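You operate a simulated robot arm through the tools that you are given. There is no shell and no other tool. Be economical: measure what you need, move in short steps, check, and stop when the job is done.

Carry out the task below with a simulated two-armed robot. There is one attempt and no reset: what you move stays moved.

JOB
Tighten the clamp on the glued brace and wipe off the glue that comes out.
Fine: hold the clamp by its handle while tightening it into the green; wet the rag in the water tin and put it back; wait till the glue line turns amber. What is to be rubbed or washed off counts as gone when no trace of it is left.

Only the result counts: the job must be done as asked and must still hold three seconds after the hand-in. Knocking over, shifting, dropping, spilling or breaking anything else fails it.

ROBOT AND FRAMES
Two 6-joint arms with two-finger parallel grippers on one trunk, on a base that drives. Base frame: it is fixed to the floor where the robot stands at the start and does not move with it; the origin is under the middle of the robot, x ahead of it, y to its left, z up. Readings come in mm, degrees, newtons and seconds.
The left shoulder is at the start at [60, 187, 1197], the right one opposite. With the tool pointing down near the work surface each hand reaches from about 100 to 600 mm from the robot's upright axis, wherever it stands, measured 20 degrees to its own side. Places, roughly: brace (25x6x2 cm) [500, -100, 900]; plain board (25x16x2 cm) [500, -100, 800]; tightening knob of the orange clamp [500, 0, 1000]. Payload 1.57 kg a hand.
The tool frame of a hand sits at the grasp point between the pads (the TCP): z along the fingers, y along the line on which they close. The tips reach 30 mm beyond it. Largest opening 110 mm; finger width 24, thickness 12; the body of the gripper, 48 by 112 mm, starts 78 mm behind the TCP.
Orientation is that of the tool frame in the base frame, as [roll, pitch, yaw] about the fixed x, y, z axes, in that order (R = Rz(yaw) Ry(pitch) Rx(roll)). With the fingers straight down and closing along the base's y, the tool's x points along the base's -x, its y along +y and its z along -z.

CONTROLS
- The arms move only by the tool apply_moves. It takes "left_increments", "right_increments" or both (then of equal length, played together; a hand with none holds still); each is a list of rows, each a list of 3 entries, a list of its own where there are three numbers: the shift along the tool's x, y, z in units of 500 mm (1.0 is 500 mm), then the turn, a rotation vector about the tool's x, y, z in units of 120 degrees (1.0 is 120 degrees), then the finger opening in mm, from 0 to 110. In form: [[[dx, dy, dz], [rx, ry, rz], jaw], ...]. A call has 1 to 10 rows; each row is the pose to reach, as a shift and turn from the pose commanded when the call began, along the tool's axes at that moment. A call with a number of a shift or a turn outside -1 to 1 is refused whole. A row lasts 0.2 s, in which the tool goes at most 50 mm and 8.6 degrees; a call with a longer step from one row to the next is refused whole, and so is a gripper value outside its range. Where a pose cannot be reached the arm comes as near as it can. A force on the tool above 40 N (or 10 N above the force at the start of the call, whichever is more), or a blocked arm, ends the call early, and 0.2 s more pass. The fingers move at their own pace (about 153 mm/s each) and stop on an object; they squeeze with about 31 N. The grip force told is the motor's: it shows also when the fingers shut on nothing. Time passes only in rows, and 0.2 s behind the last, so rows that repeat a pose let the fingers close. The reply holds the time, the measured pose of the TCP, the force on the tool along the base axes, the opening and the grip force, in the units named above and with some noise, with the torque about the TCP (base axes, N m) and any sound that the robot's microphone picked up.
- Cameras (640 x 400 px; columns grow to the right, rows downward): "scene" is now at [14.7, -18.5, 1735.5]; the picture's right is [-0.26, -0.96, 0.00], its down [-0.75, 0.21, -0.63] and it looks along [0.60, -0.16, -0.78] (base axes); focal length 274 px, centre (320, 200). "left" rides on the left gripper at [70, -16, -141] in its tool frame; the picture's right is [0.23, 0.97, 0.00], its down [-0.85, 0.20, -0.48] and it looks along [-0.47, 0.11, 0.88] (tool axes); focal length 222 px, centre (320, 200). "right" rides on the right gripper at [70, 16, -141] in its tool frame; the picture's right is [-0.23, 0.97, 0.00], its down [-0.86, -0.20, -0.48] and it looks along [-0.47, -0.11, 0.88] (tool axes); focal length 222 px, centre (320, 200). There is no depth. A picture from a camera that has moved, and an enlarged one, comes with that camera's place and axes in the base frame and with its lens.
- grab_frame(camera): a new picture of that camera. It takes no simulated time.
- slide_trunk(by): slides the trunk up (or, below 0, down) by that many mm; the arms and the scene camera ride with it, the base frame stays. It gives what a move gives, with no picture.
- base_move(legs): drives the robot by 1 to 6 legs, each [ahead, left, turn to the left] in mm, mm and degrees, along the robot's own axes; the way and the turn of a leg run together, so that a leg with both is an arc; at most 1500 mm and 180 degrees a leg. The arms and the cameras ride along, it lands a little off, and it stops where it bumps. It gives what a move gives.
- aim_head(pan, tilt): turns the head with the scene camera to pan (to the left, within 86 degrees either way) and tilt (down, from -29 to 69), counted from straight ahead of the robot. It gives what a move gives.
- inspect(camera, box): a new picture of the part [left, top, right, bottom] of that camera's present view, enlarged. It takes no simulated time.
- finish_job(): hands the job in; it is judged then, once.

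Go step by step. Nothing tells you exact positions but the pictures and the camera data: compare them with the known pose of the tool, close in by small moves and look again before you grip or let go. The budget is 120 turns and 100 pictures, counting those below and the enlarged ones. Unless the task says otherwise, let go and move clear before handing in, and close with one line.

The tools are called after "Request:" by a JSON object that holds its "name" and its "arguments". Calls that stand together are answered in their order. apply_moves: Moves the arms, as the interface text tells. Its arguments: {"type":"object","properties":{"left_increments":{"type":"array"},"right_increments":{"type":"array"}},"required":[]} The other tools are called the same way: slide_trunk (by) slides the trunk up or down; base_move (legs) drives the base; aim_head (pan, tilt) turns the head that bears the scene camera; grab_frame (camera) takes a picture; inspect (camera, box) takes an enlarged picture of a part of a camera's view; finish_job () hands the job in.

At the start:

```text
t: 0.0
left_tcp_pos: [405.2, 27.1, 1267.9]
left_ee_rot: [-180.0, 0.1, -180.0]
left_force: [-1.1, 0.0, 0.4]
left_moment: [0.0, -0.01, 0.0]
left_opening: 110.1
left_grip_force: 0.1
right_tcp_pos: [351.5, -282.5, 1318.6]
right_ee_rot: [180.0, 0.0, 179.9]
right_force: [0.0, 0.6, -0.2]
right_moment: [0.04, 0.01, 0.02]
right_opening: 110.2
right_grip_force: 0.0
trunk travel left (down, up): [-825.0, 165.0]
robot x, y, heading: [0.5, 0.1, 0.1]
head pan, tilt: [-15.3, 51.2]
```

scene: 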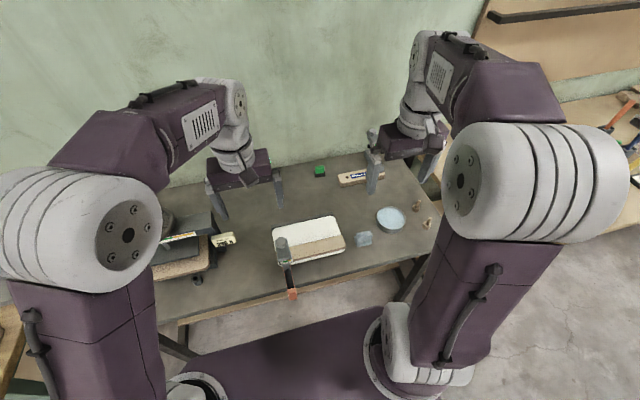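
right: 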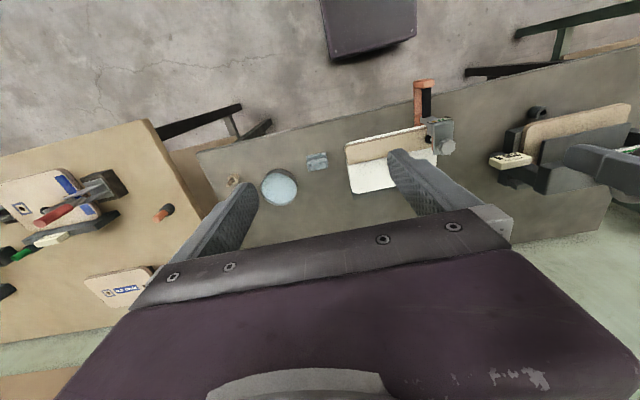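
left: 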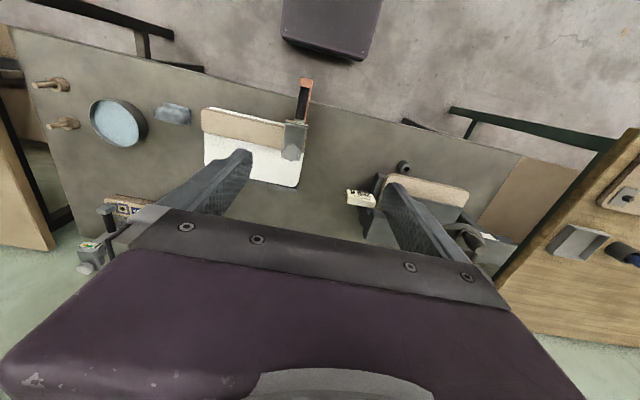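

I see a table with a white board and a wooden brace with a clamp at its left end, a rag (blue-grey) and a water tin to the right. I'll look closer first.

Request:
{"name": "inspect", "arguments": {"camera": "scene", "box": [250, 150, 450, 310]}}

Request:
{"name": "inspect", "arguments": {"camera": "left", "box": [60, 60, 340, 235]}}

Request:
{"name": "inspect", "arguments": {"camera": "right", "box": [220, 70, 480, 232]}}

```text
2.50 times, centred on (350, 230) of scene
camera zoom: at [14.7, -18.5, 1735.5], right [-0.26, -0.96, 0.0], down [-0.75, 0.21, -0.63], along [0.6, -0.16, -0.78], focal length 685 px, centre (245, 125)
```

zoom: 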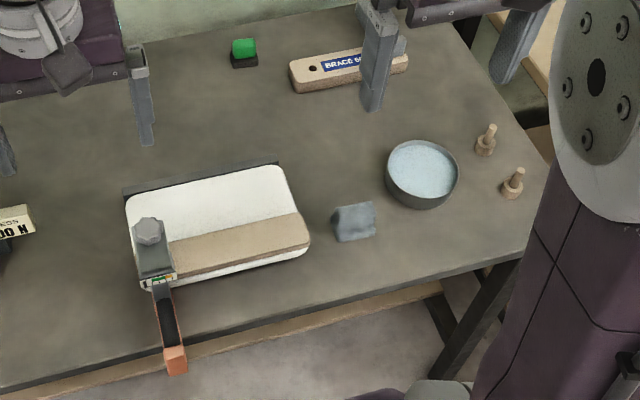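

```text
2.29 times, centred on (200, 148) of left
camera zoom: at [336.6, 11.4, 1410.6], right [-0.23, 0.97, 0.0], down [0.85, 0.2, 0.48], along [0.47, 0.11, -0.88], focal length 508 px, centre (594, 320)
```

zoom: 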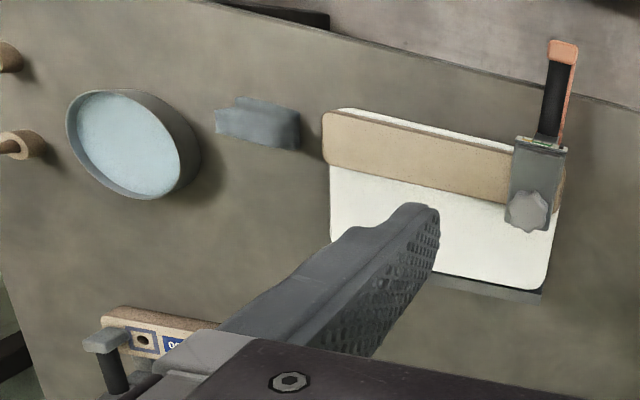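

```text
2.46 times, centred on (350, 151) of right
camera zoom: at [281.6, -266.3, 1459.8], right [0.23, 0.97, 0.0], down [0.86, -0.2, 0.48], along [0.47, -0.11, -0.88], focal length 547 px, centre (246, 321)
```

zoom: 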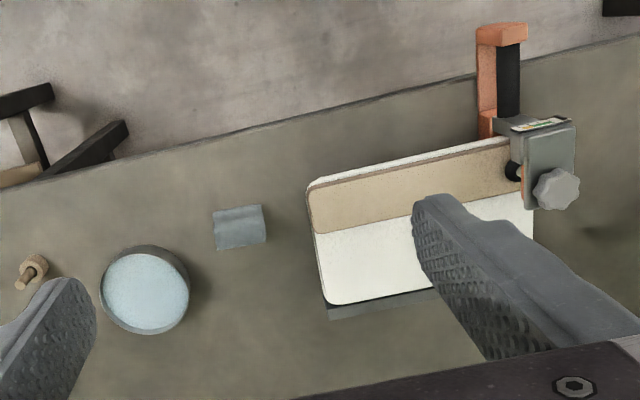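

Knob is at roughly (495,-12,920), rag (500,-326,805), tin (560,-470,805). I'll bring the left camera closer to see the clamp.

Request:
{"name": "apply_moves", "arguments": {"left_increments": [[[0.03, -0.015, 0.076], [0, 0, 0], 110], [[0.06, -0.03, 0.152], [0, 0, 0], 110], [[0.09, -0.045, 0.228], [0, 0, 0], 110], [[0.12, -0.06, 0.304], [0, 0, 0], 110], [[0.15, -0.074, 0.38], [0, 0, 0], 110]]}}

Request:
{"name": "grab_frame", "arguments": {"camera": "left"}}

Request:
{"name": "aim_head", "arguments": {"pan": 0, "tilt": 58}}

Request:
{"name": "grab_frame", "arguments": {"camera": "scene"}}

```text
t: 1.2
left_tcp_pos: [330.7, -9.7, 1078.6]
left_ee_rot: [-180.0, 0.0, -179.9]
left_force: [0.0, 1.2, 0.3]
left_moment: [0.02, -0.01, -0.01]
left_opening: 109.9
left_grip_force: 0.0
right_tcp_pos: [351.0, -283.4, 1319.6]
right_ee_rot: [-179.9, 0.0, -179.9]
right_force: [-0.5, 0.4, 0.1]
right_moment: [0.01, 0.06, 0.01]
right_opening: 109.9
right_grip_force: 0.1
trunk travel left (down, up): [-825.0, 165.0]
robot x, y, heading: [-0.9, 3.4, 0.0]
head pan, tilt: [-15.3, 51.2]
```

```text
93 pictures are left
camera left: at [262.0, -26.6, 1220.3], right [-0.23, 0.97, 0.0], down [0.85, 0.2, 0.48], along [0.47, 0.11, -0.88], focal length 222 px, centre (320, 200)
```

left: 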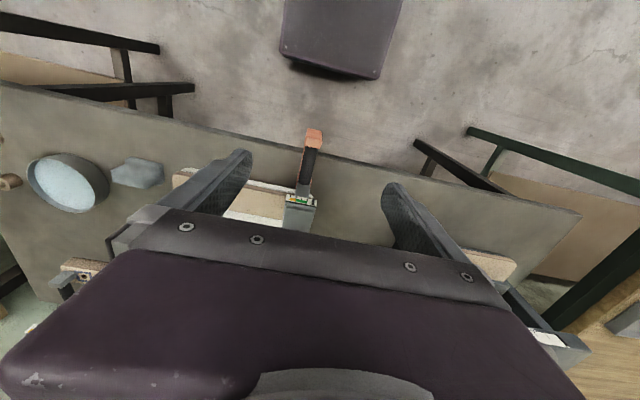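

```text
t: 2.0
left_tcp_pos: [330.2, -9.6, 1078.9]
left_ee_rot: [-179.9, -0.1, 180.0]
left_force: [0.4, 0.4, 0.0]
left_moment: [-0.01, -0.04, 0.0]
left_opening: 110.0
left_grip_force: 0.1
right_tcp_pos: [351.1, -282.1, 1320.2]
right_ee_rot: [180.0, 0.1, -180.0]
right_force: [0.5, -0.2, -0.7]
right_moment: [0.01, -0.02, -0.01]
right_opening: 110.2
right_grip_force: 0.1
trunk travel left (down, up): [-825.0, 165.0]
robot x, y, heading: [-1.9, -0.3, -0.1]
head pan, tilt: [0.0, 58.0]
```

```text
92 pictures are left
camera scene: at [10.3, 1.4, 1727.0], right [0.0, -1.0, 0.0], down [-0.85, 0.0, -0.53], along [0.53, 0.0, -0.85], focal length 274 px, centre (320, 200)
```

scene: 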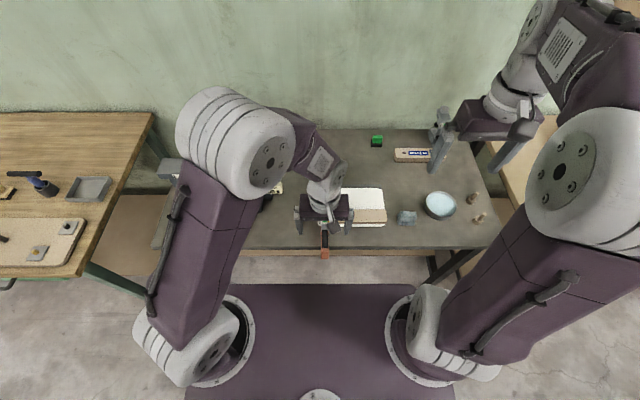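

Request:
{"name": "inspect", "arguments": {"camera": "left", "box": [240, 110, 380, 220]}}

Request:
{"name": "inspect", "arguments": {"camera": "right", "box": [330, 60, 490, 200]}}

```text
3.64 times, centred on (310, 165) of left
camera zoom: at [262.0, -25.7, 1221.0], right [-0.23, 0.97, 0.0], down [0.85, 0.2, 0.48], along [0.47, 0.11, -0.88], focal length 808 px, centre (356, 327)
```

zoom: 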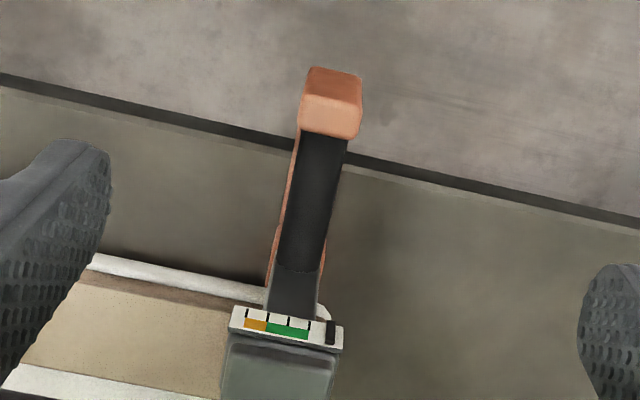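

```text
2.86 times, centred on (410, 130) of right
camera zoom: at [281.5, -266.3, 1459.8], right [0.23, 0.97, 0.0], down [0.86, -0.2, 0.48], along [0.47, -0.11, -0.88], focal length 635 px, centre (63, 400)
```

zoom: 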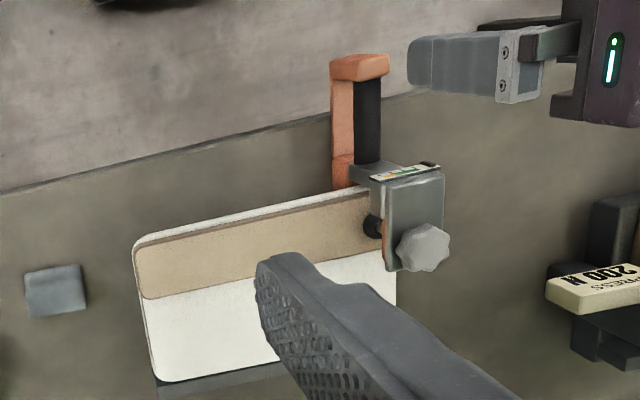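

The clamp's handle appears to run towards the robot at about z 835, with the gauge on the block's near edge (orange then green, pointer at far side). I'll move the left hand aside and look with the right camera obliquely.

Request:
{"name": "apply_moves", "arguments": {"left_increments": [[[0, 0.04, 0], [0, 0, 0], 110], [[0, 0.08, 0], [0, 0, 0], 110], [[0, 0.12, 0], [0, 0, 0], 110], [[0, 0.16, 0], [0, 0, 0], 110], [[0, 0.2, 0], [0, 0, 0], 110], [[0, 0.24, 0], [0, 0, 0], 110], [[0, 0.28, 0], [0, 0, 0], 110], [[0, 0.32, 0], [0, 0, 0], 110], [[0, 0.32, 0], [0, 0, 0], 110]], "right_increments": [[[-0.004, 0.029, 0.077], [-0.042, 0, 0], 110], [[-0.008, 0.059, 0.155], [-0.083, 0, 0], 110], [[-0.013, 0.088, 0.233], [-0.125, 0, 0], 110], [[-0.017, 0.117, 0.31], [-0.167, 0, 0], 110], [[-0.021, 0.147, 0.388], [-0.208, 0, 0], 110], [[-0.025, 0.176, 0.465], [-0.25, 0, 0], 110], [[-0.03, 0.205, 0.543], [-0.292, 0, 0], 110], [[-0.034, 0.235, 0.62], [-0.333, 0, 0], 110], [[-0.038, 0.264, 0.698], [-0.375, 0, 0], 110]]}}

Request:
{"name": "grab_frame", "arguments": {"camera": "right"}}

```text
t: 4.0
left_tcp_pos: [331.1, 149.5, 1077.9]
left_ee_rot: [180.0, -0.1, -180.0]
left_force: [0.1, -0.1, -0.3]
left_moment: [0.02, -0.02, 0.01]
left_opening: 110.1
left_grip_force: 0.1
right_tcp_pos: [370.3, -150.1, 968.8]
right_ee_rot: [134.9, 0.0, -180.0]
right_force: [1.0, -0.1, 0.1]
right_moment: [0.0, 0.01, 0.01]
right_opening: 110.0
right_grip_force: 0.1
trunk travel left (down, up): [-825.0, 165.0]
robot x, y, heading: [2.3, -2.1, 0.1]
head pan, tilt: [0.0, 58.0]
```

```text
89 pictures are left
camera right: at [300.4, -239.4, 1080.1], right [0.23, 0.69, 0.69], down [0.85, -0.48, 0.2], along [0.47, 0.54, -0.7], focal length 222 px, centre (320, 200)
```

right: 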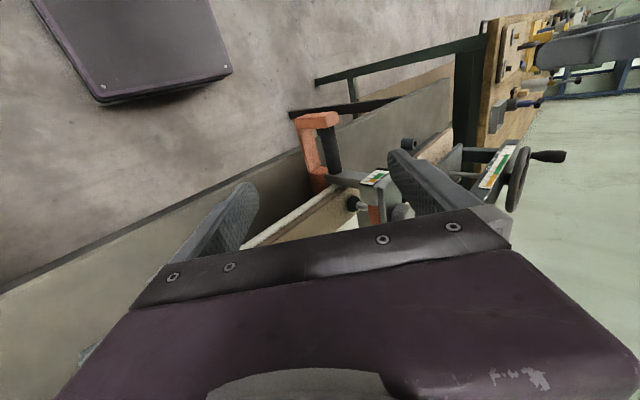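

Request:
{"name": "inspect", "arguments": {"camera": "right", "box": [240, 100, 440, 240]}}

Request:
{"name": "inspect", "arguments": {"camera": "scene", "box": [270, 160, 470, 285]}}

```text
2.86 times, centred on (340, 170) of right
camera zoom: at [300.4, -239.4, 1080.1], right [0.23, 0.69, 0.69], down [0.85, -0.48, 0.2], along [0.47, 0.54, -0.7], focal length 635 px, centre (263, 286)
```

zoom: 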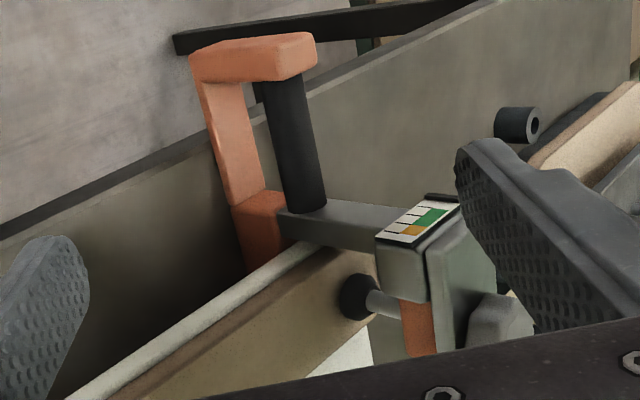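

```text
3.20 times, centred on (370, 222) of scene
camera zoom: at [11.9, 0.1, 1727.0], right [0.0, -1.0, 0.0], down [-0.85, 0.0, -0.53], along [0.53, 0.0, -0.85], focal length 877 px, centre (160, 128)
```

zoom: 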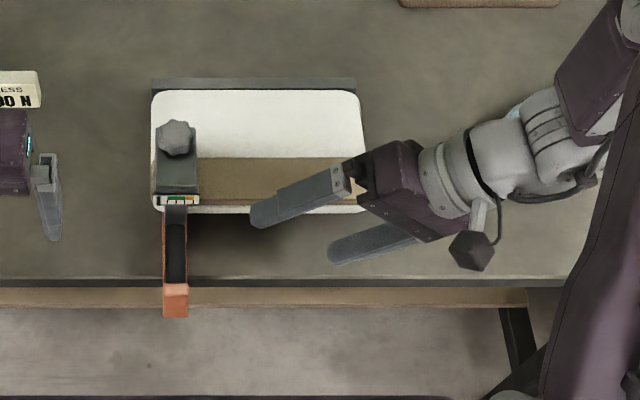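

The geometry is clear: the handle is a black horizontal bar along x at about (395,-15,842), the orange frame ~45 mm below it, and the knob is at (497,-15,925) with a vertical axis. I'll back the right hand off and bring the left hand above the handle tilted 30° back.

Request:
{"name": "apply_moves", "arguments": {"left_increments": [[[0, -0.055, 0.042], [0, -0.042, 0], 110], [[-0.001, -0.11, 0.085], [0, -0.083, 0], 110], [[-0.001, -0.165, 0.127], [0, -0.125, 0], 90], [[-0.001, -0.219, 0.169], [0, -0.167, 0], 80], [[-0.002, -0.274, 0.212], [0, -0.208, 0], 70], [[-0.002, -0.329, 0.254], [0, -0.25, 0], 70], [[-0.002, -0.329, 0.254], [0, -0.25, 0], 70]], "right_increments": [[[-0.017, -0.005, -0.066], [0.063, 0, 0], 110], [[-0.033, -0.009, -0.132], [0.125, 0, 0], 110], [[-0.05, -0.014, -0.198], [0.188, 0, 0], 110], [[-0.067, -0.018, -0.265], [0.25, 0, 0], 110], [[-0.083, -0.023, -0.331], [0.313, 0, 0], 110], [[-0.1, -0.027, -0.397], [0.375, 0, 0], 110], [[-0.1, -0.027, -0.397], [0.375, 0, 0], 110]]}}

Request:
{"name": "grab_frame", "arguments": {"camera": "left"}}

Request:
{"name": "inspect", "arguments": {"camera": "scene", "box": [270, 160, 470, 285]}}

```text
t: 5.6
left_tcp_pos: [358.8, -53.1, 978.1]
left_ee_rot: [179.4, 29.7, 179.8]
left_force: [0.2, 0.5, 0.4]
left_moment: [-0.05, 0.05, -0.01]
left_opening: 70.0
left_grip_force: 0.1
left hand out of reach, approached as far as the arm can: row 2, 3, 4, 5, 6, 7
right_tcp_pos: [419.6, -300.8, 1100.9]
right_ee_rot: [-179.9, 0.1, -180.0]
right_force: [0.8, 0.2, 0.4]
right_moment: [0.02, -0.01, 0.03]
right_opening: 110.0
right_grip_force: 0.1
trunk travel left (down, up): [-825.0, 165.0]
robot x, y, heading: [-0.1, -0.3, -0.1]
head pan, tilt: [0.0, 58.0]
```

```text
86 pictures are left
camera left: at [229.3, -70.6, 1066.2], right [-0.2, 0.97, -0.1], down [0.5, 0.19, 0.84], along [0.84, 0.11, -0.53], focal length 222 px, centre (320, 200)
```

left: 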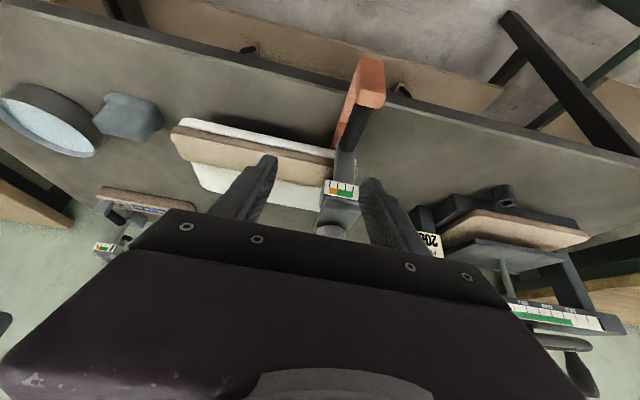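

```text
3.20 times, centred on (370, 222) of scene
camera zoom: at [10.7, 0.9, 1727.0], right [0.0, -1.0, 0.0], down [-0.85, 0.0, -0.53], along [0.53, 0.0, -0.85], focal length 877 px, centre (160, 128)
```

zoom: 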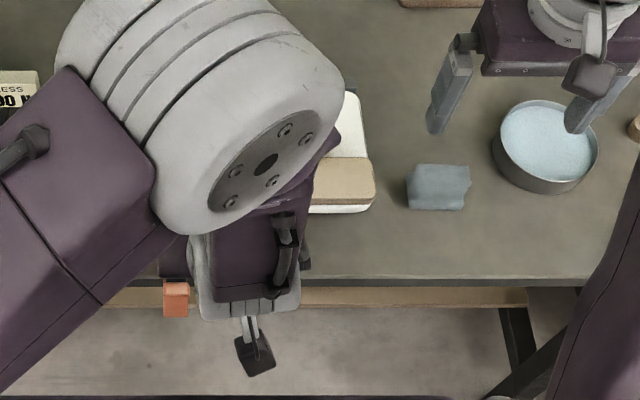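

That tilt is out of the arm's reach and blocks the view. I'll undo it and instead approach the handle from the left, tilted 45° about x.

Request:
{"name": "apply_moves", "arguments": {"left_increments": [[[-0.012, 0.06, -0.021], [0, 0.05, 0], 70], [[-0.024, 0.12, -0.042], [0, 0.1, 0], 70], [[-0.036, 0.18, -0.062], [0, 0.15, 0], 70], [[-0.048, 0.24, -0.083], [0, 0.2, 0], 70], [[-0.06, 0.3, -0.104], [0, 0.25, 0], 70], [[-0.06, 0.3, -0.104], [0, 0.25, 0], 70]]}}

```text
t: 7.0
left_tcp_pos: [359.8, 96.3, 1039.1]
left_ee_rot: [180.0, -0.1, -179.9]
left_force: [0.5, -0.4, 0.0]
left_moment: [0.03, -0.04, 0.02]
left_opening: 70.2
left_grip_force: 0.0
left hand out of reach, approached as far as the arm can: row 4
right_tcp_pos: [419.6, -300.7, 1101.5]
right_ee_rot: [180.0, 0.0, -180.0]
right_force: [-0.2, 0.2, 0.6]
right_moment: [0.04, -0.03, 0.01]
right_opening: 110.1
right_grip_force: 0.1
trunk travel left (down, up): [-825.0, 165.0]
robot x, y, heading: [0.5, -1.1, -0.2]
head pan, tilt: [0.0, 58.0]
```

Request:
{"name": "apply_moves", "arguments": {"left_increments": [[[-0.012, -0.011, 0.04], [0.063, 0, 0], 70], [[-0.023, -0.022, 0.079], [0.125, 0, 0], 60], [[-0.035, -0.033, 0.119], [0.188, 0, 0], 50], [[-0.047, -0.044, 0.159], [0.25, 0, 0], 45], [[-0.058, -0.055, 0.198], [0.313, 0, 0], 45], [[-0.07, -0.066, 0.238], [0.375, 0, 0], 45], [[-0.07, -0.066, 0.238], [0.375, 0, 0], 45]]}}

Request:
{"name": "grab_frame", "arguments": {"camera": "left"}}

Request:
{"name": "inspect", "arguments": {"camera": "scene", "box": [270, 160, 470, 285]}}

```text
t: 8.6
left_tcp_pos: [394.7, 62.6, 917.1]
left_ee_rot: [-134.9, 0.0, -180.0]
left_force: [0.3, 0.1, 0.4]
left_moment: [0.04, -0.01, 0.0]
left_opening: 44.9
left_grip_force: 0.1
right_tcp_pos: [419.2, -300.5, 1102.4]
right_ee_rot: [180.0, 0.0, -179.9]
right_force: [0.1, -1.1, -0.5]
right_moment: [0.02, -0.03, -0.04]
right_opening: 110.2
right_grip_force: 0.2
trunk travel left (down, up): [-825.0, 165.0]
robot x, y, heading: [-0.3, -3.2, -0.3]
head pan, tilt: [0.0, 58.0]
```

```text
84 pictures are left
camera left: at [325.2, 151.7, 1029.4], right [-0.23, 0.69, -0.69], down [0.85, 0.48, 0.2], along [0.47, -0.55, -0.7], focal length 222 px, centre (320, 200)
```

left: 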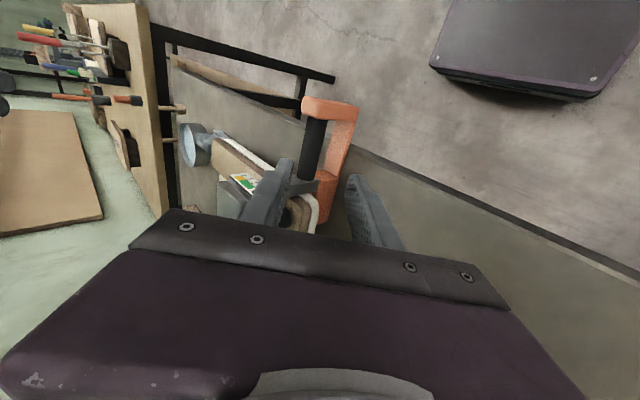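

```text
3.20 times, centred on (370, 222) of scene
camera zoom: at [10.1, 1.2, 1727.0], right [0.0, -1.0, 0.0], down [-0.85, 0.0, -0.53], along [0.53, 0.0, -0.85], focal length 877 px, centre (160, 128)
```

zoom: 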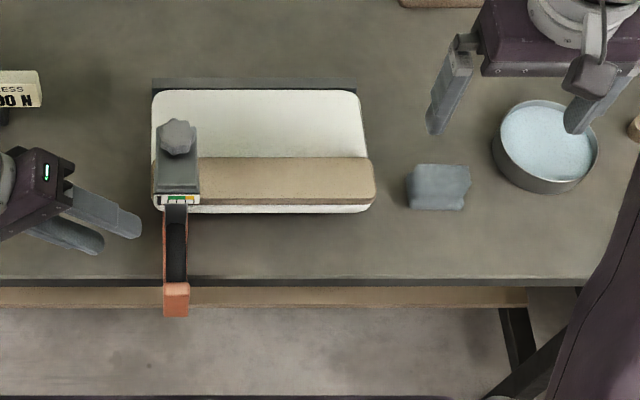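

Request:
{"name": "apply_moves", "arguments": {"left_increments": [[[0, -0.005, 0.06], [0, 0, 0], 40], [[0, -0.01, 0.12], [0, 0, 0], 40], [[0, -0.01, 0.12], [0, 0, 0], 40]]}}

Request:
{"name": "inspect", "arguments": {"camera": "left", "box": [220, 80, 420, 240]}}

Request:
{"name": "inspect", "arguments": {"camera": "scene", "box": [270, 190, 370, 260]}}

```text
t: 9.4
left_tcp_pos: [394.0, 17.1, 877.3]
left_ee_rot: [-135.0, 0.0, -179.9]
left_force: [-0.5, 0.1, 0.3]
left_moment: [-0.01, 0.01, 0.02]
left_opening: 40.3
left_grip_force: 0.0
right_tcp_pos: [420.2, -300.1, 1101.5]
right_ee_rot: [-180.0, 0.0, -180.0]
right_force: [0.0, 0.5, 0.1]
right_moment: [-0.02, 0.03, 0.03]
right_opening: 109.7
right_grip_force: 0.1
trunk travel left (down, up): [-825.0, 165.0]
robot x, y, heading: [-0.5, -2.1, 0.0]
head pan, tilt: [0.0, 58.0]
```

```text
2.50 times, centred on (320, 160) of left
camera zoom: at [325.7, 105.9, 990.1], right [-0.23, 0.69, -0.69], down [0.85, 0.48, 0.2], along [0.47, -0.54, -0.7], focal length 555 px, centre (320, 300)
```

zoom: 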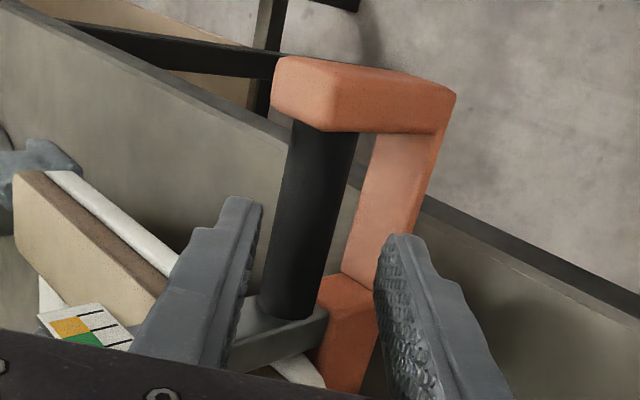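

```text
5.71 times, centred on (320, 225) of scene
camera zoom: at [10.0, 2.2, 1727.0], right [0.0, -1.0, 0.0], down [-0.85, 0.0, -0.53], along [0.53, 0.0, -0.85], focal length 1566 px, centre (320, 57)
```

zoom: 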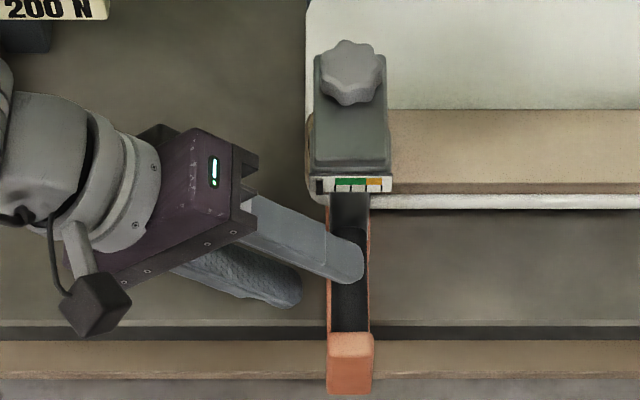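

Request:
{"name": "apply_moves", "arguments": {"left_increments": [[[0, -0.004, 0.034], [0, 0, 0], 35], [[0, -0.005, 0.068], [0, 0, 0], 35], [[0, -0.005, 0.068], [0, 0, 0], 35]]}}

Request:
{"name": "inspect", "arguments": {"camera": "left", "box": [220, 80, 420, 240]}}

```text
t: 10.2
left_tcp_pos: [395.7, -9.3, 856.0]
left_ee_rot: [-135.0, 0.0, -180.0]
left_force: [-0.3, -0.7, -0.2]
left_moment: [0.01, 0.0, 0.0]
left_opening: 35.2
left_grip_force: 0.1
right_tcp_pos: [420.0, -301.1, 1101.6]
right_ee_rot: [-180.0, 0.0, -180.0]
right_force: [-0.1, 0.2, 0.4]
right_moment: [0.05, 0.0, 0.02]
right_opening: 109.9
right_grip_force: 0.1
trunk travel left (down, up): [-825.0, 165.0]
robot x, y, heading: [2.8, -3.4, 0.0]
head pan, tilt: [0.0, 58.0]
```

```text
2.50 times, centred on (320, 160) of left
camera zoom: at [325.8, 79.8, 968.1], right [-0.23, 0.69, -0.69], down [0.85, 0.48, 0.2], along [0.47, -0.54, -0.7], focal length 555 px, centre (320, 300)
```

zoom: 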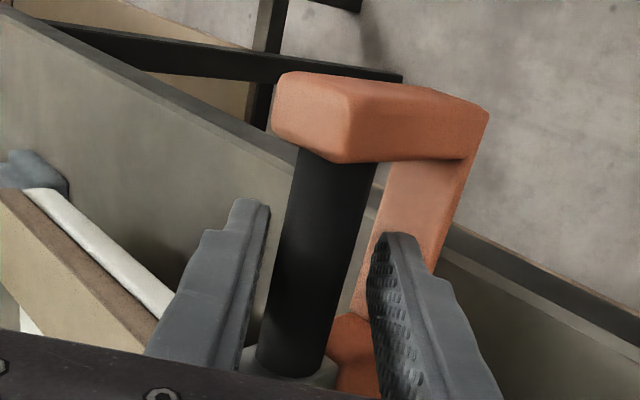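

Request:
{"name": "apply_moves", "arguments": {"left_increments": [[[0, 0, 0], [0, 0, 0], 25], [[0, 0, 0], [0, 0, 0], 12], [[0, 0, 0], [0, 0, 0], 5], [[0, 0, 0], [0, 0, 0], 0]]}}

Request:
{"name": "inspect", "arguments": {"camera": "left", "box": [220, 80, 420, 240]}}

Request:
{"name": "inspect", "arguments": {"camera": "scene", "box": [270, 190, 370, 260]}}

```text
t: 11.2
left_tcp_pos: [395.3, -10.7, 857.0]
left_ee_rot: [-135.0, 0.3, -180.0]
left_force: [2.8, -6.4, 15.2]
left_moment: [-0.16, -0.56, -0.23]
left_opening: 21.4
left_grip_force: 31.3
right_tcp_pos: [418.7, -302.3, 1101.2]
right_ee_rot: [179.9, 0.0, -180.0]
right_force: [0.3, 0.2, -0.4]
right_moment: [0.0, 0.01, 0.0]
right_opening: 109.9
right_grip_force: 0.1
trunk travel left (down, up): [-825.0, 165.0]
robot x, y, heading: [1.2, -1.0, -0.1]
head pan, tilt: [0.0, 58.0]
```

```text
2.50 times, centred on (320, 160) of left
camera zoom: at [325.5, 78.6, 969.1], right [-0.23, 0.69, -0.69], down [0.85, 0.48, 0.2], along [0.47, -0.54, -0.7], focal length 555 px, centre (320, 300)
```

zoom: 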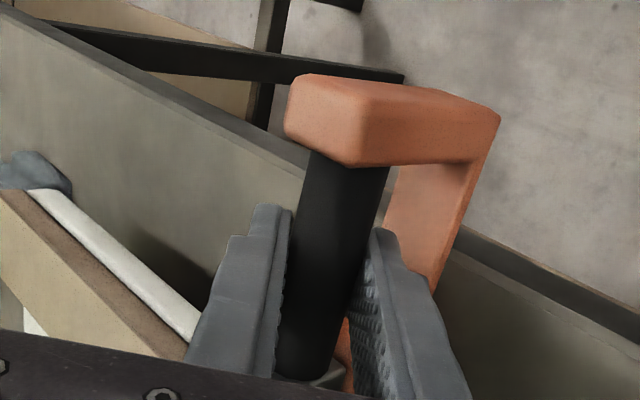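

```text
5.71 times, centred on (320, 225) of scene
camera zoom: at [8.9, -0.1, 1727.1], right [0.0, -1.0, 0.0], down [-0.85, 0.0, -0.53], along [0.53, 0.0, -0.85], focal length 1566 px, centre (320, 57)
```

zoom: 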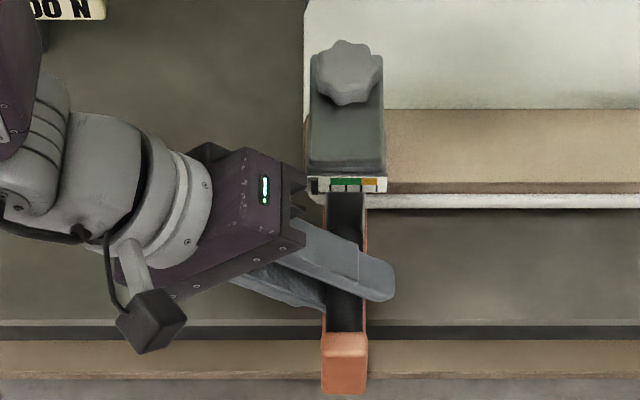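

The handle is gripped (21 mm). I'll relieve the side load slightly and bring the right hand over the knob.

Request:
{"name": "apply_moves", "arguments": {"left_increments": [[[0, -0.001, 0], [0, 0, 0], 0], [[0, -0.002, 0], [0, 0, 0], 0], [[0, -0.003, 0], [0, 0, 0], 0], [[0, -0.003, 0], [0, 0, 0], 0], [[0, -0.003, 0], [0, 0, 0], 0], [[0, -0.003, 0], [0, 0, 0], 0], [[0, -0.003, 0], [0, 0, 0], 0], [[0, -0.003, 0], [0, 0, 0], 0]], "right_increments": [[[-0.022, 0.082, 0.012], [0, 0, 0], 80], [[-0.045, 0.164, 0.023], [0, 0, 0], 80], [[-0.067, 0.246, 0.035], [0, 0, 0], 80], [[-0.089, 0.328, 0.047], [0, 0, 0], 80], [[-0.111, 0.41, 0.059], [0, 0, 0], 80], [[-0.134, 0.492, 0.07], [0, 0, 0], 80], [[-0.156, 0.574, 0.082], [0, 0, 0], 80], [[-0.156, 0.574, 0.082], [0, 0, 0], 80]]}}

Request:
{"name": "grab_frame", "arguments": {"camera": "right"}}

Request:
{"name": "grab_frame", "arguments": {"camera": "scene"}}

```text
t: 13.0
left_tcp_pos: [393.3, -9.0, 857.8]
left_ee_rot: [-135.1, 0.0, -179.9]
left_force: [0.3, 1.2, 2.6]
left_moment: [-0.05, -0.47, 0.1]
left_opening: 21.5
left_grip_force: 31.1
right_tcp_pos: [499.0, -12.9, 1060.5]
right_ee_rot: [180.0, 0.0, 179.9]
right_force: [-0.7, -0.4, 0.3]
right_moment: [0.04, -0.04, 0.02]
right_opening: 79.9
right_grip_force: 0.1
trunk travel left (down, up): [-825.0, 165.0]
robot x, y, heading: [-1.0, -1.5, 0.0]
head pan, tilt: [0.0, 58.0]
```

```text
77 pictures are left
camera right: at [429.1, 3.0, 1201.2], right [0.23, 0.97, 0.0], down [0.85, -0.2, 0.48], along [0.47, -0.11, -0.88], focal length 222 px, centre (320, 200)
```

right: 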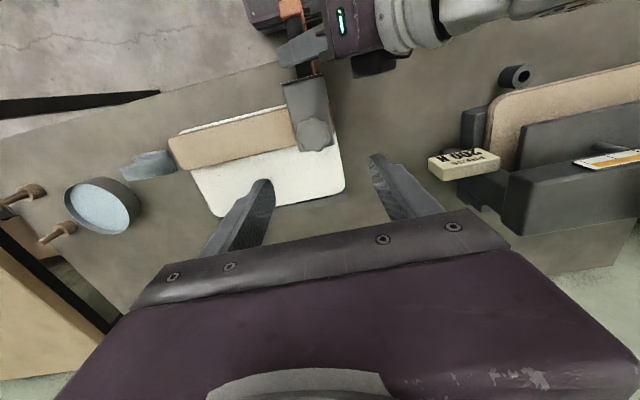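

```text
76 pictures are left
camera scene: at [9.9, 0.8, 1726.9], right [0.0, -1.0, 0.0], down [-0.85, 0.0, -0.53], along [0.53, 0.0, -0.85], focal length 274 px, centre (320, 200)
```

scene: 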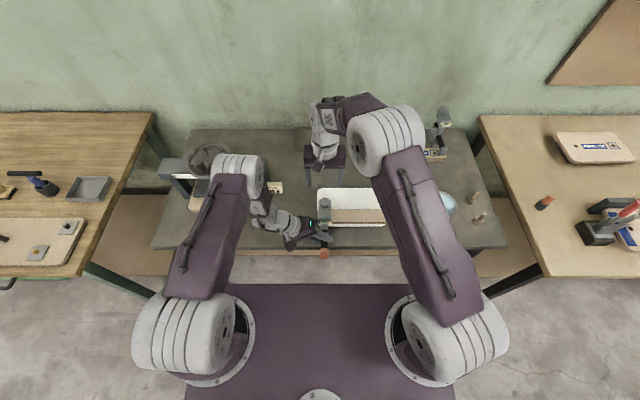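

Request:
{"name": "inspect", "arguments": {"camera": "right", "box": [260, 60, 380, 180]}}

Request:
{"name": "inspect", "arguments": {"camera": "scene", "box": [290, 160, 370, 240]}}

```text
3.33 times, centred on (320, 120) of right
camera zoom: at [429.1, 3.0, 1201.2], right [0.23, 0.97, 0.0], down [0.85, -0.2, 0.48], along [0.47, -0.11, -0.88], focal length 740 px, centre (320, 467)
```

zoom: 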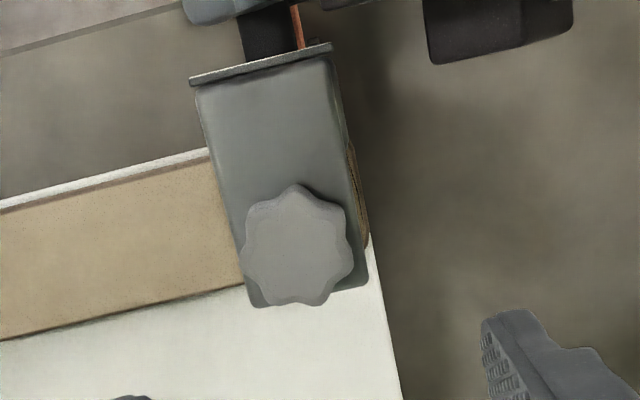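

```text
5.00 times, centred on (330, 200) of scene
camera zoom: at [9.9, 0.8, 1726.9], right [0.0, -1.0, 0.0], down [-0.85, 0.0, -0.53], along [0.53, 0.0, -0.85], focal length 1370 px, centre (270, 200)
```

zoom: 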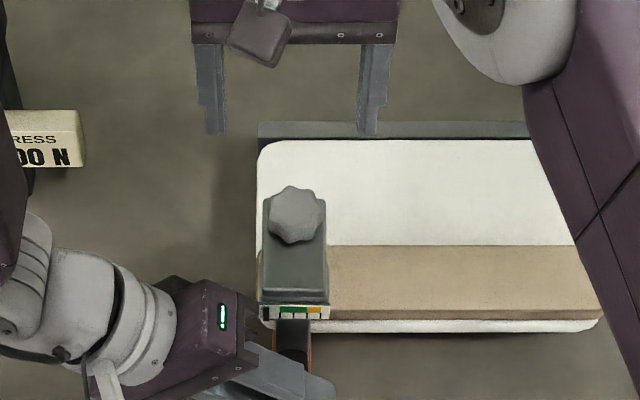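

Request:
{"name": "apply_moves", "arguments": {"right_increments": [[[0.015, -0.003, 0.055], [0, 0, 0], 80], [[0.03, -0.006, 0.11], [0, 0, 0], 80], [[0.03, -0.006, 0.11], [0, 0, 0], 80]]}}

Request:
{"name": "inspect", "arguments": {"camera": "right", "box": [220, 80, 420, 220]}}

Request:
{"name": "inspect", "arguments": {"camera": "scene", "box": [290, 160, 370, 240]}}

```text
t: 13.8
left_tcp_pos: [393.5, -9.1, 858.1]
left_ee_rot: [-135.0, 0.1, 179.9]
left_force: [-0.5, -0.1, 0.6]
left_moment: [-0.05, -0.21, -0.01]
left_opening: 21.5
left_grip_force: 30.6
right_tcp_pos: [482.3, -16.1, 1004.3]
right_ee_rot: [180.0, 0.0, -180.0]
right_force: [0.4, -0.6, 0.0]
right_moment: [0.01, 0.0, -0.01]
right_opening: 80.1
right_grip_force: 0.0
trunk travel left (down, up): [-825.0, 165.0]
robot x, y, heading: [-1.9, 2.6, -0.3]
head pan, tilt: [0.0, 58.0]
```

```text
2.86 times, centred on (320, 150) of right
camera zoom: at [413.3, 0.0, 1145.6], right [0.23, 0.97, 0.0], down [0.86, -0.2, 0.48], along [0.47, -0.11, -0.88], focal length 635 px, centre (320, 343)
```

zoom: 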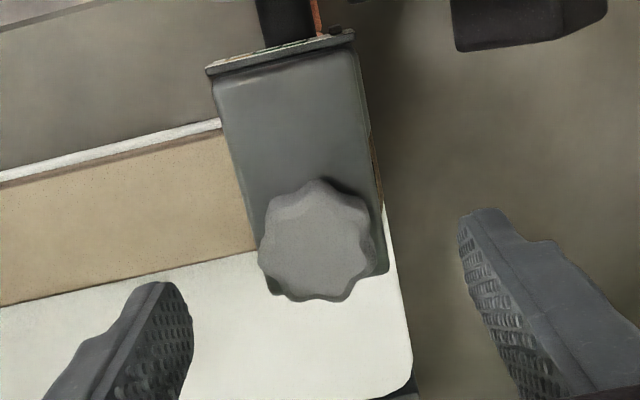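

```text
5.00 times, centred on (330, 200) of scene
camera zoom: at [10.3, 1.5, 1726.9], right [0.0, -1.0, 0.0], down [-0.85, 0.0, -0.53], along [0.53, 0.0, -0.85], focal length 1370 px, centre (270, 200)
```

zoom: 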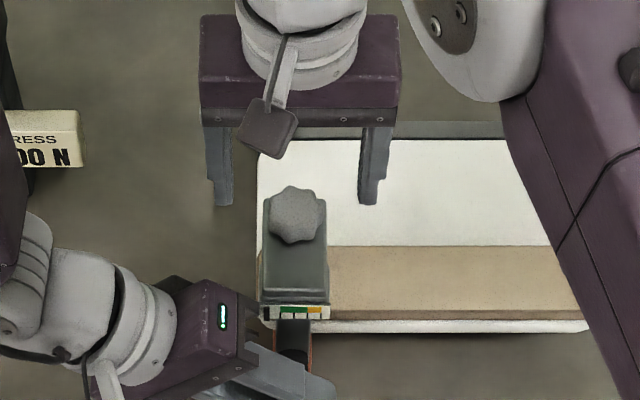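

Knob's top centre is at (480,-17,~951). I'll pre-rotate the right hand 50° counterclockwise and come down around the knob.

Request:
{"name": "apply_moves", "arguments": {"right_increments": [[[0.004, -0.002, 0.0], [0, 0, -0.07], 70], [[0.004, -0.002, 0.0], [0, 0, -0.14], 60], [[0.004, -0.002, 0.0], [0, 0, -0.21], 60], [[0.004, -0.002, 0.0], [0, 0, -0.28], 60], [[0.004, -0.002, 0.0], [0, 0, -0.35], 60], [[0.004, -0.002, 0.0], [0, 0, -0.417], 60], [[0.004, -0.002, 0.04], [0, 0, -0.417], 60], [[0.004, -0.002, 0.064], [0, 0, -0.417], 60], [[0.004, -0.002, 0.064], [0, 0, -0.417], 60]]}}

Request:
{"name": "grab_frame", "arguments": {"camera": "right"}}

Request:
{"name": "inspect", "arguments": {"camera": "scene", "box": [290, 160, 370, 240]}}

```text
t: 15.8
left_tcp_pos: [393.6, -10.8, 859.0]
left_ee_rot: [-134.9, -0.1, 179.9]
left_force: [-1.3, -0.9, -0.9]
left_moment: [-0.01, -0.15, -0.07]
left_opening: 21.6
left_grip_force: 30.8
right_tcp_pos: [480.8, -17.9, 973.2]
right_ee_rot: [-180.0, 0.0, -129.9]
right_force: [0.7, -0.6, 0.8]
right_moment: [0.0, -0.02, -0.01]
right_opening: 60.0
right_grip_force: 0.1
trunk travel left (down, up): [-825.0, 165.0]
robot x, y, heading: [1.5, -3.3, 0.0]
head pan, tilt: [0.0, 58.0]
```

```text
71 pictures are left
camera right: at [423.7, -60.5, 1113.6], right [-0.6, 0.8, 0.0], down [0.7, 0.53, 0.48], along [0.38, 0.29, -0.88], focal length 222 px, centre (320, 200)
```

right: 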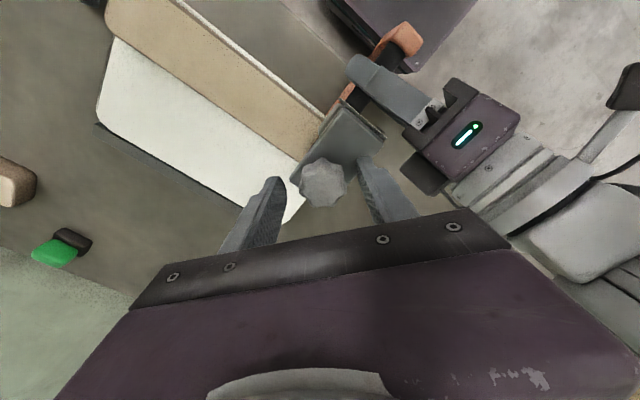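

```text
5.00 times, centred on (330, 200) of scene
camera zoom: at [10.2, 1.4, 1727.0], right [0.0, -1.0, 0.0], down [-0.85, 0.0, -0.53], along [0.53, 0.0, -0.85], focal length 1370 px, centre (270, 200)
```

zoom: 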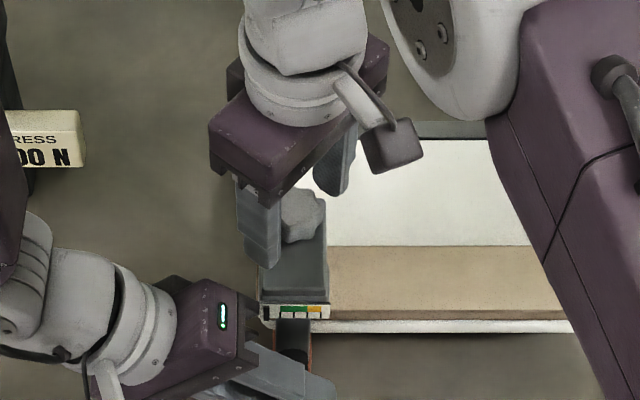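

Aligned with the knob. Lower 8 mm and close.

Request:
{"name": "apply_moves", "arguments": {"right_increments": [[[0, 0, 0.01], [0, 0, 0], 60], [[0, 0, 0.018], [0, 0, 0], 60], [[0, 0, 0.018], [0, 0, 0], 48], [[0, 0, 0.018], [0, 0, 0], 35], [[0, 0, 0.018], [0, 0, 0], 20], [[0, 0, 0.018], [0, 0, 0], 0], [[0, 0, 0.018], [0, 0, 0], 0]]}}

Request:
{"name": "inspect", "arguments": {"camera": "right", "box": [220, 80, 420, 220]}}

```text
t: 17.4
left_tcp_pos: [392.2, -9.3, 858.6]
left_ee_rot: [-135.0, 0.1, -179.9]
left_force: [6.2, 0.0, 4.1]
left_moment: [-0.06, -0.47, 0.12]
left_opening: 21.4
left_grip_force: 31.1
right_tcp_pos: [478.1, -17.0, 965.9]
right_ee_rot: [-179.8, 0.1, -129.9]
right_force: [-6.1, 5.4, 16.9]
right_moment: [0.5, 0.07, -0.01]
right_opening: 34.2
right_grip_force: 31.0
trunk travel left (down, up): [-825.0, 165.0]
robot x, y, heading: [-1.1, 1.9, -0.1]
head pan, tilt: [0.0, 58.0]
```

```text
2.86 times, centred on (320, 150) of right
camera zoom: at [421.8, -59.6, 1105.7], right [-0.6, 0.8, 0.0], down [0.7, 0.53, 0.48], along [0.39, 0.29, -0.88], focal length 635 px, centre (320, 343)
```

zoom: 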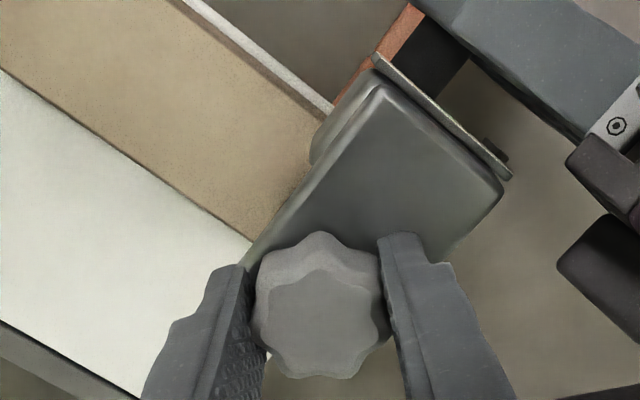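

Request:
{"name": "apply_moves", "arguments": {"right_increments": [[[0, 0, -0.002], [0, 0, 0.0], 0], [[0, 0, -0.004], [0, 0, 0.065], 0], [[0, 0, -0.004], [0, 0, 0.13], 0], [[0, 0, -0.004], [0, 0, 0.195], 0], [[0, 0, -0.004], [0, 0, 0.26], 0], [[0, 0, -0.004], [0, 0, 0.33], 0], [[0, 0, -0.004], [0, 0, 0.33], 0]]}}

Request:
{"name": "inspect", "arguments": {"camera": "scene", "box": [290, 180, 350, 240]}}

```text
t: 19.0
left_tcp_pos: [395.4, -10.2, 856.7]
left_ee_rot: [-135.0, 0.2, 179.9]
left_force: [1.6, -0.4, 16.6]
left_moment: [-0.15, -0.82, -0.1]
left_opening: 21.3
left_grip_force: 30.3
right_tcp_pos: [480.4, -17.3, 964.6]
right_ee_rot: [180.0, -0.1, -169.7]
right_force: [-3.2, 0.5, -13.2]
right_moment: [0.07, -0.41, -0.01]
right_opening: 34.2
right_grip_force: 30.7
trunk travel left (down, up): [-825.0, 165.0]
robot x, y, heading: [-4.7, -3.5, 0.1]
head pan, tilt: [0.0, 58.0]
```

```text
6.67 times, centred on (320, 210) of scene
camera zoom: at [10.6, 1.3, 1726.9], right [0.0, -1.0, 0.0], down [-0.85, 0.0, -0.53], along [0.53, 0.0, -0.85], focal length 1827 px, centre (320, 133)
```

zoom: 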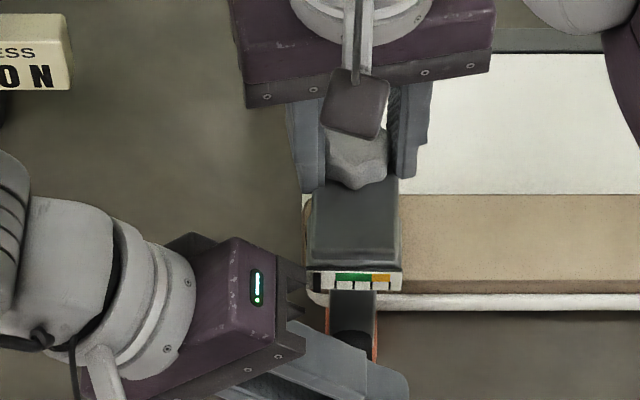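

Request:
{"name": "apply_moves", "arguments": {"right_increments": [[[0, 0, 0.002], [0, 0, 0.065], 0], [[0, 0, 0.002], [0, 0, 0.13], 0], [[0, 0, 0.002], [0, 0, 0.195], 0], [[0, 0, 0.002], [0, 0, 0.26], 0], [[0, 0, 0.002], [0, 0, 0.33], 0], [[0, 0, 0.002], [0, 0, 0.4], 0], [[0, 0, 0.002], [0, 0, 0.4], 0]]}}

Request:
{"name": "inspect", "arguments": {"camera": "scene", "box": [305, 212, 345, 237]}}

Request:
{"name": "grab_frame", "arguments": {"camera": "right"}}

```text
t: 20.6
left_tcp_pos: [395.1, -9.7, 858.9]
left_ee_rot: [-135.1, 0.2, -179.8]
left_force: [16.5, -2.9, 2.0]
left_moment: [-0.06, -0.28, -0.3]
left_opening: 21.7
left_grip_force: 30.7
right_tcp_pos: [481.6, -17.7, 965.9]
right_ee_rot: [-180.0, 0.0, 142.2]
right_force: [-11.6, 1.4, 6.1]
right_moment: [0.14, 0.57, -0.02]
right_opening: 34.4
right_grip_force: 31.0
trunk travel left (down, up): [-825.0, 165.0]
robot x, y, heading: [0.9, 1.1, 0.0]
head pan, tilt: [0.0, 58.0]
```

```text
16.00 times, centred on (325, 224) of scene
camera zoom: at [10.1, 1.0, 1727.0], right [0.0, -1.0, 0.0], down [-0.85, 0.0, -0.53], along [0.53, 0.0, -0.85], focal length 4385 px, centre (240, -192)
```

zoom: 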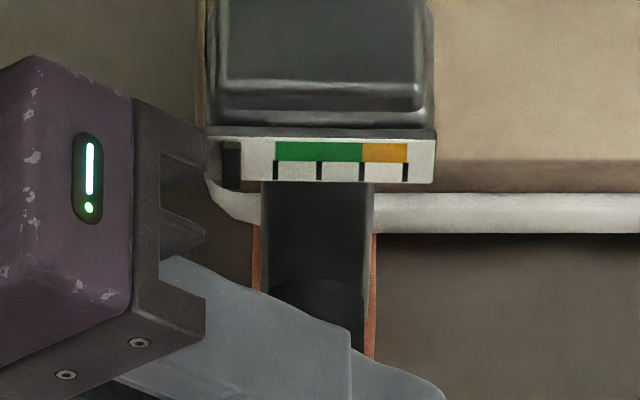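

```text
66 pictures are left
camera right: at [435.8, 37.8, 1105.9], right [0.78, 0.63, 0.0], down [0.55, -0.68, 0.48], along [0.3, -0.37, -0.88], focal length 222 px, centre (320, 200)
```

right: 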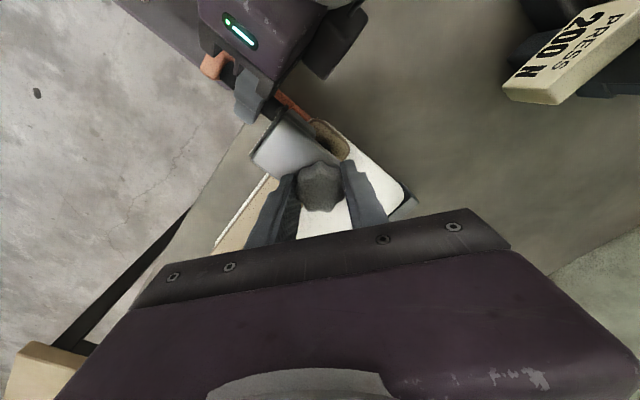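

Request:
{"name": "apply_moves", "arguments": {"right_increments": [[[0.002, 0, 0], [0, 0, 0.065], 0], [[0.002, 0, 0], [0, 0, 0.13], 0], [[0.002, 0, 0], [0, 0, 0.195], 0], [[0.002, 0, 0], [0, 0, 0.26], 0], [[0.002, 0, 0], [0, 0, 0.33], 0], [[0.002, 0, 0], [0, 0, 0.4], 0], [[0.002, 0, 0], [0, 0, 0.46], 0], [[0.002, 0, 0], [0, 0, 0.52], 0], [[0.002, 0, 0], [0, 0, 0.52], 0]]}}

Request:
{"name": "inspect", "arguments": {"camera": "scene", "box": [305, 212, 345, 237]}}

```text
t: 22.6
left_tcp_pos: [394.0, -10.6, 857.7]
left_ee_rot: [-134.9, 0.1, 179.9]
left_force: [13.5, 5.1, 6.0]
left_moment: [-0.06, -0.76, 0.32]
left_opening: 21.5
left_grip_force: 31.0
right_tcp_pos: [479.9, -16.9, 965.0]
right_ee_rot: [-180.0, 0.0, 80.0]
right_force: [-7.0, -7.3, 8.7]
right_moment: [-0.69, 0.25, 0.02]
right_opening: 34.4
right_grip_force: 31.2
trunk travel left (down, up): [-825.0, 165.0]
robot x, y, heading: [-0.0, 0.4, 0.3]
head pan, tilt: [0.0, 58.0]
```

```text
16.00 times, centred on (325, 224) of scene
camera zoom: at [9.3, 0.7, 1727.0], right [0.0, -1.0, 0.0], down [-0.85, 0.0, -0.53], along [0.53, 0.0, -0.85], focal length 4385 px, centre (240, -192)
```

zoom: 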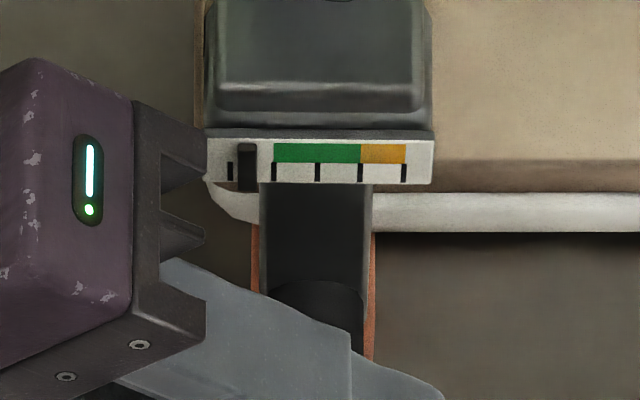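

The pointer has started moving towards the green. Continue turning.

Request:
{"name": "apply_moves", "arguments": {"right_increments": [[[0, 0, 0], [0, 0, 0.065], 0], [[0, 0, 0], [0, 0, 0.13], 0], [[0, 0, 0], [0, 0, 0.195], 0], [[0, 0, 0], [0, 0, 0.26], 0], [[0, 0, 0], [0, 0, 0.33], 0], [[0, 0, 0], [0, 0, 0.4], 0], [[0, 0, 0], [0, 0, 0.4], 0]]}}

Request:
{"name": "inspect", "arguments": {"camera": "scene", "box": [305, 212, 345, 237]}}

```text
t: 24.2
left_tcp_pos: [393.2, -10.3, 857.7]
left_ee_rot: [-135.0, 0.1, -179.9]
left_force: [11.8, -3.2, 4.6]
left_moment: [0.07, 0.09, -0.21]
left_opening: 21.3
left_grip_force: 30.8
right_tcp_pos: [479.3, -18.0, 965.6]
right_ee_rot: [-179.9, 0.0, 31.9]
right_force: [-11.4, 2.2, 6.5]
right_moment: [0.1, 0.4, -0.01]
right_opening: 34.3
right_grip_force: 30.2
trunk travel left (down, up): [-825.0, 165.0]
robot x, y, heading: [2.0, 0.4, -0.3]
head pan, tilt: [0.0, 58.0]
```

```text
16.00 times, centred on (325, 224) of scene
camera zoom: at [8.9, 1.2, 1727.0], right [0.0, -1.0, 0.0], down [-0.85, 0.0, -0.53], along [0.53, 0.0, -0.85], focal length 4385 px, centre (240, -192)
```

zoom: 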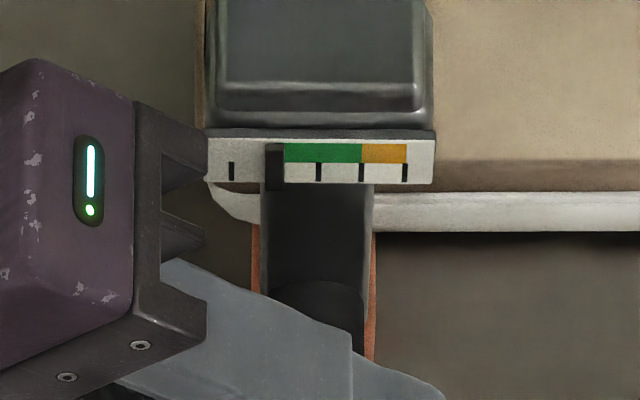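

Request:
{"name": "apply_moves", "arguments": {"right_increments": [[[0, 0, 0], [0, 0, 0.065], 0], [[0, 0, 0], [0, 0, 0.13], 0], [[0, 0, 0], [0, 0, 0.195], 0], [[0, 0, 0], [0, 0, 0.26], 0], [[0, 0, 0], [0, 0, 0.33], 0], [[0, 0, 0], [0, 0, 0.4], 0], [[0, 0, 0], [0, 0, 0.46], 0], [[0, 0, 0], [0, 0, 0.52], 0], [[0, 0, 0], [0, 0, 0.52], 0]]}}

Request:
{"name": "inspect", "arguments": {"camera": "scene", "box": [305, 212, 345, 237]}}

```text
t: 24.8
left_tcp_pos: [390.1, -7.4, 860.2]
left_ee_rot: [-134.9, 0.3, 179.9]
left_force: [-4.3, 0.0, 9.1]
left_moment: [-0.21, -0.73, -0.22]
left_opening: 22.7
left_grip_force: 30.8
right_tcp_pos: [478.3, -48.9, 966.7]
right_ee_rot: [-176.9, -1.6, 18.5]
right_force: [-6.1, 8.7, 17.5]
right_moment: [0.37, 0.88, 0.19]
right_opening: 36.7
right_grip_force: 30.9
right hand out of reach, approached as far as the arm can: row 1, 2, 3
trunk travel left (down, up): [-825.0, 165.0]
robot x, y, heading: [-3.1, -1.0, 0.1]
head pan, tilt: [0.0, 58.0]
stopped in row 3 (right hand): the force on the tool passed its limit at 51 N (the readings are from after the stop); the commanded pose is now the measured one
```

```text
16.00 times, centred on (325, 224) of scene
camera zoom: at [3.2, 4.2, 1727.1], right [0.0, -1.0, 0.0], down [-0.85, 0.0, -0.53], along [0.53, 0.0, -0.85], focal length 4385 px, centre (240, -192)
```

zoom: 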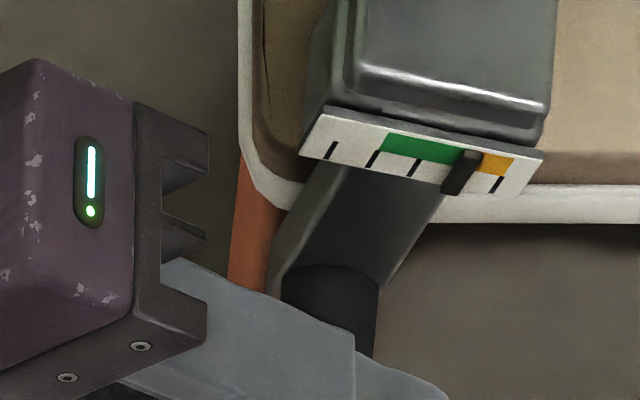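

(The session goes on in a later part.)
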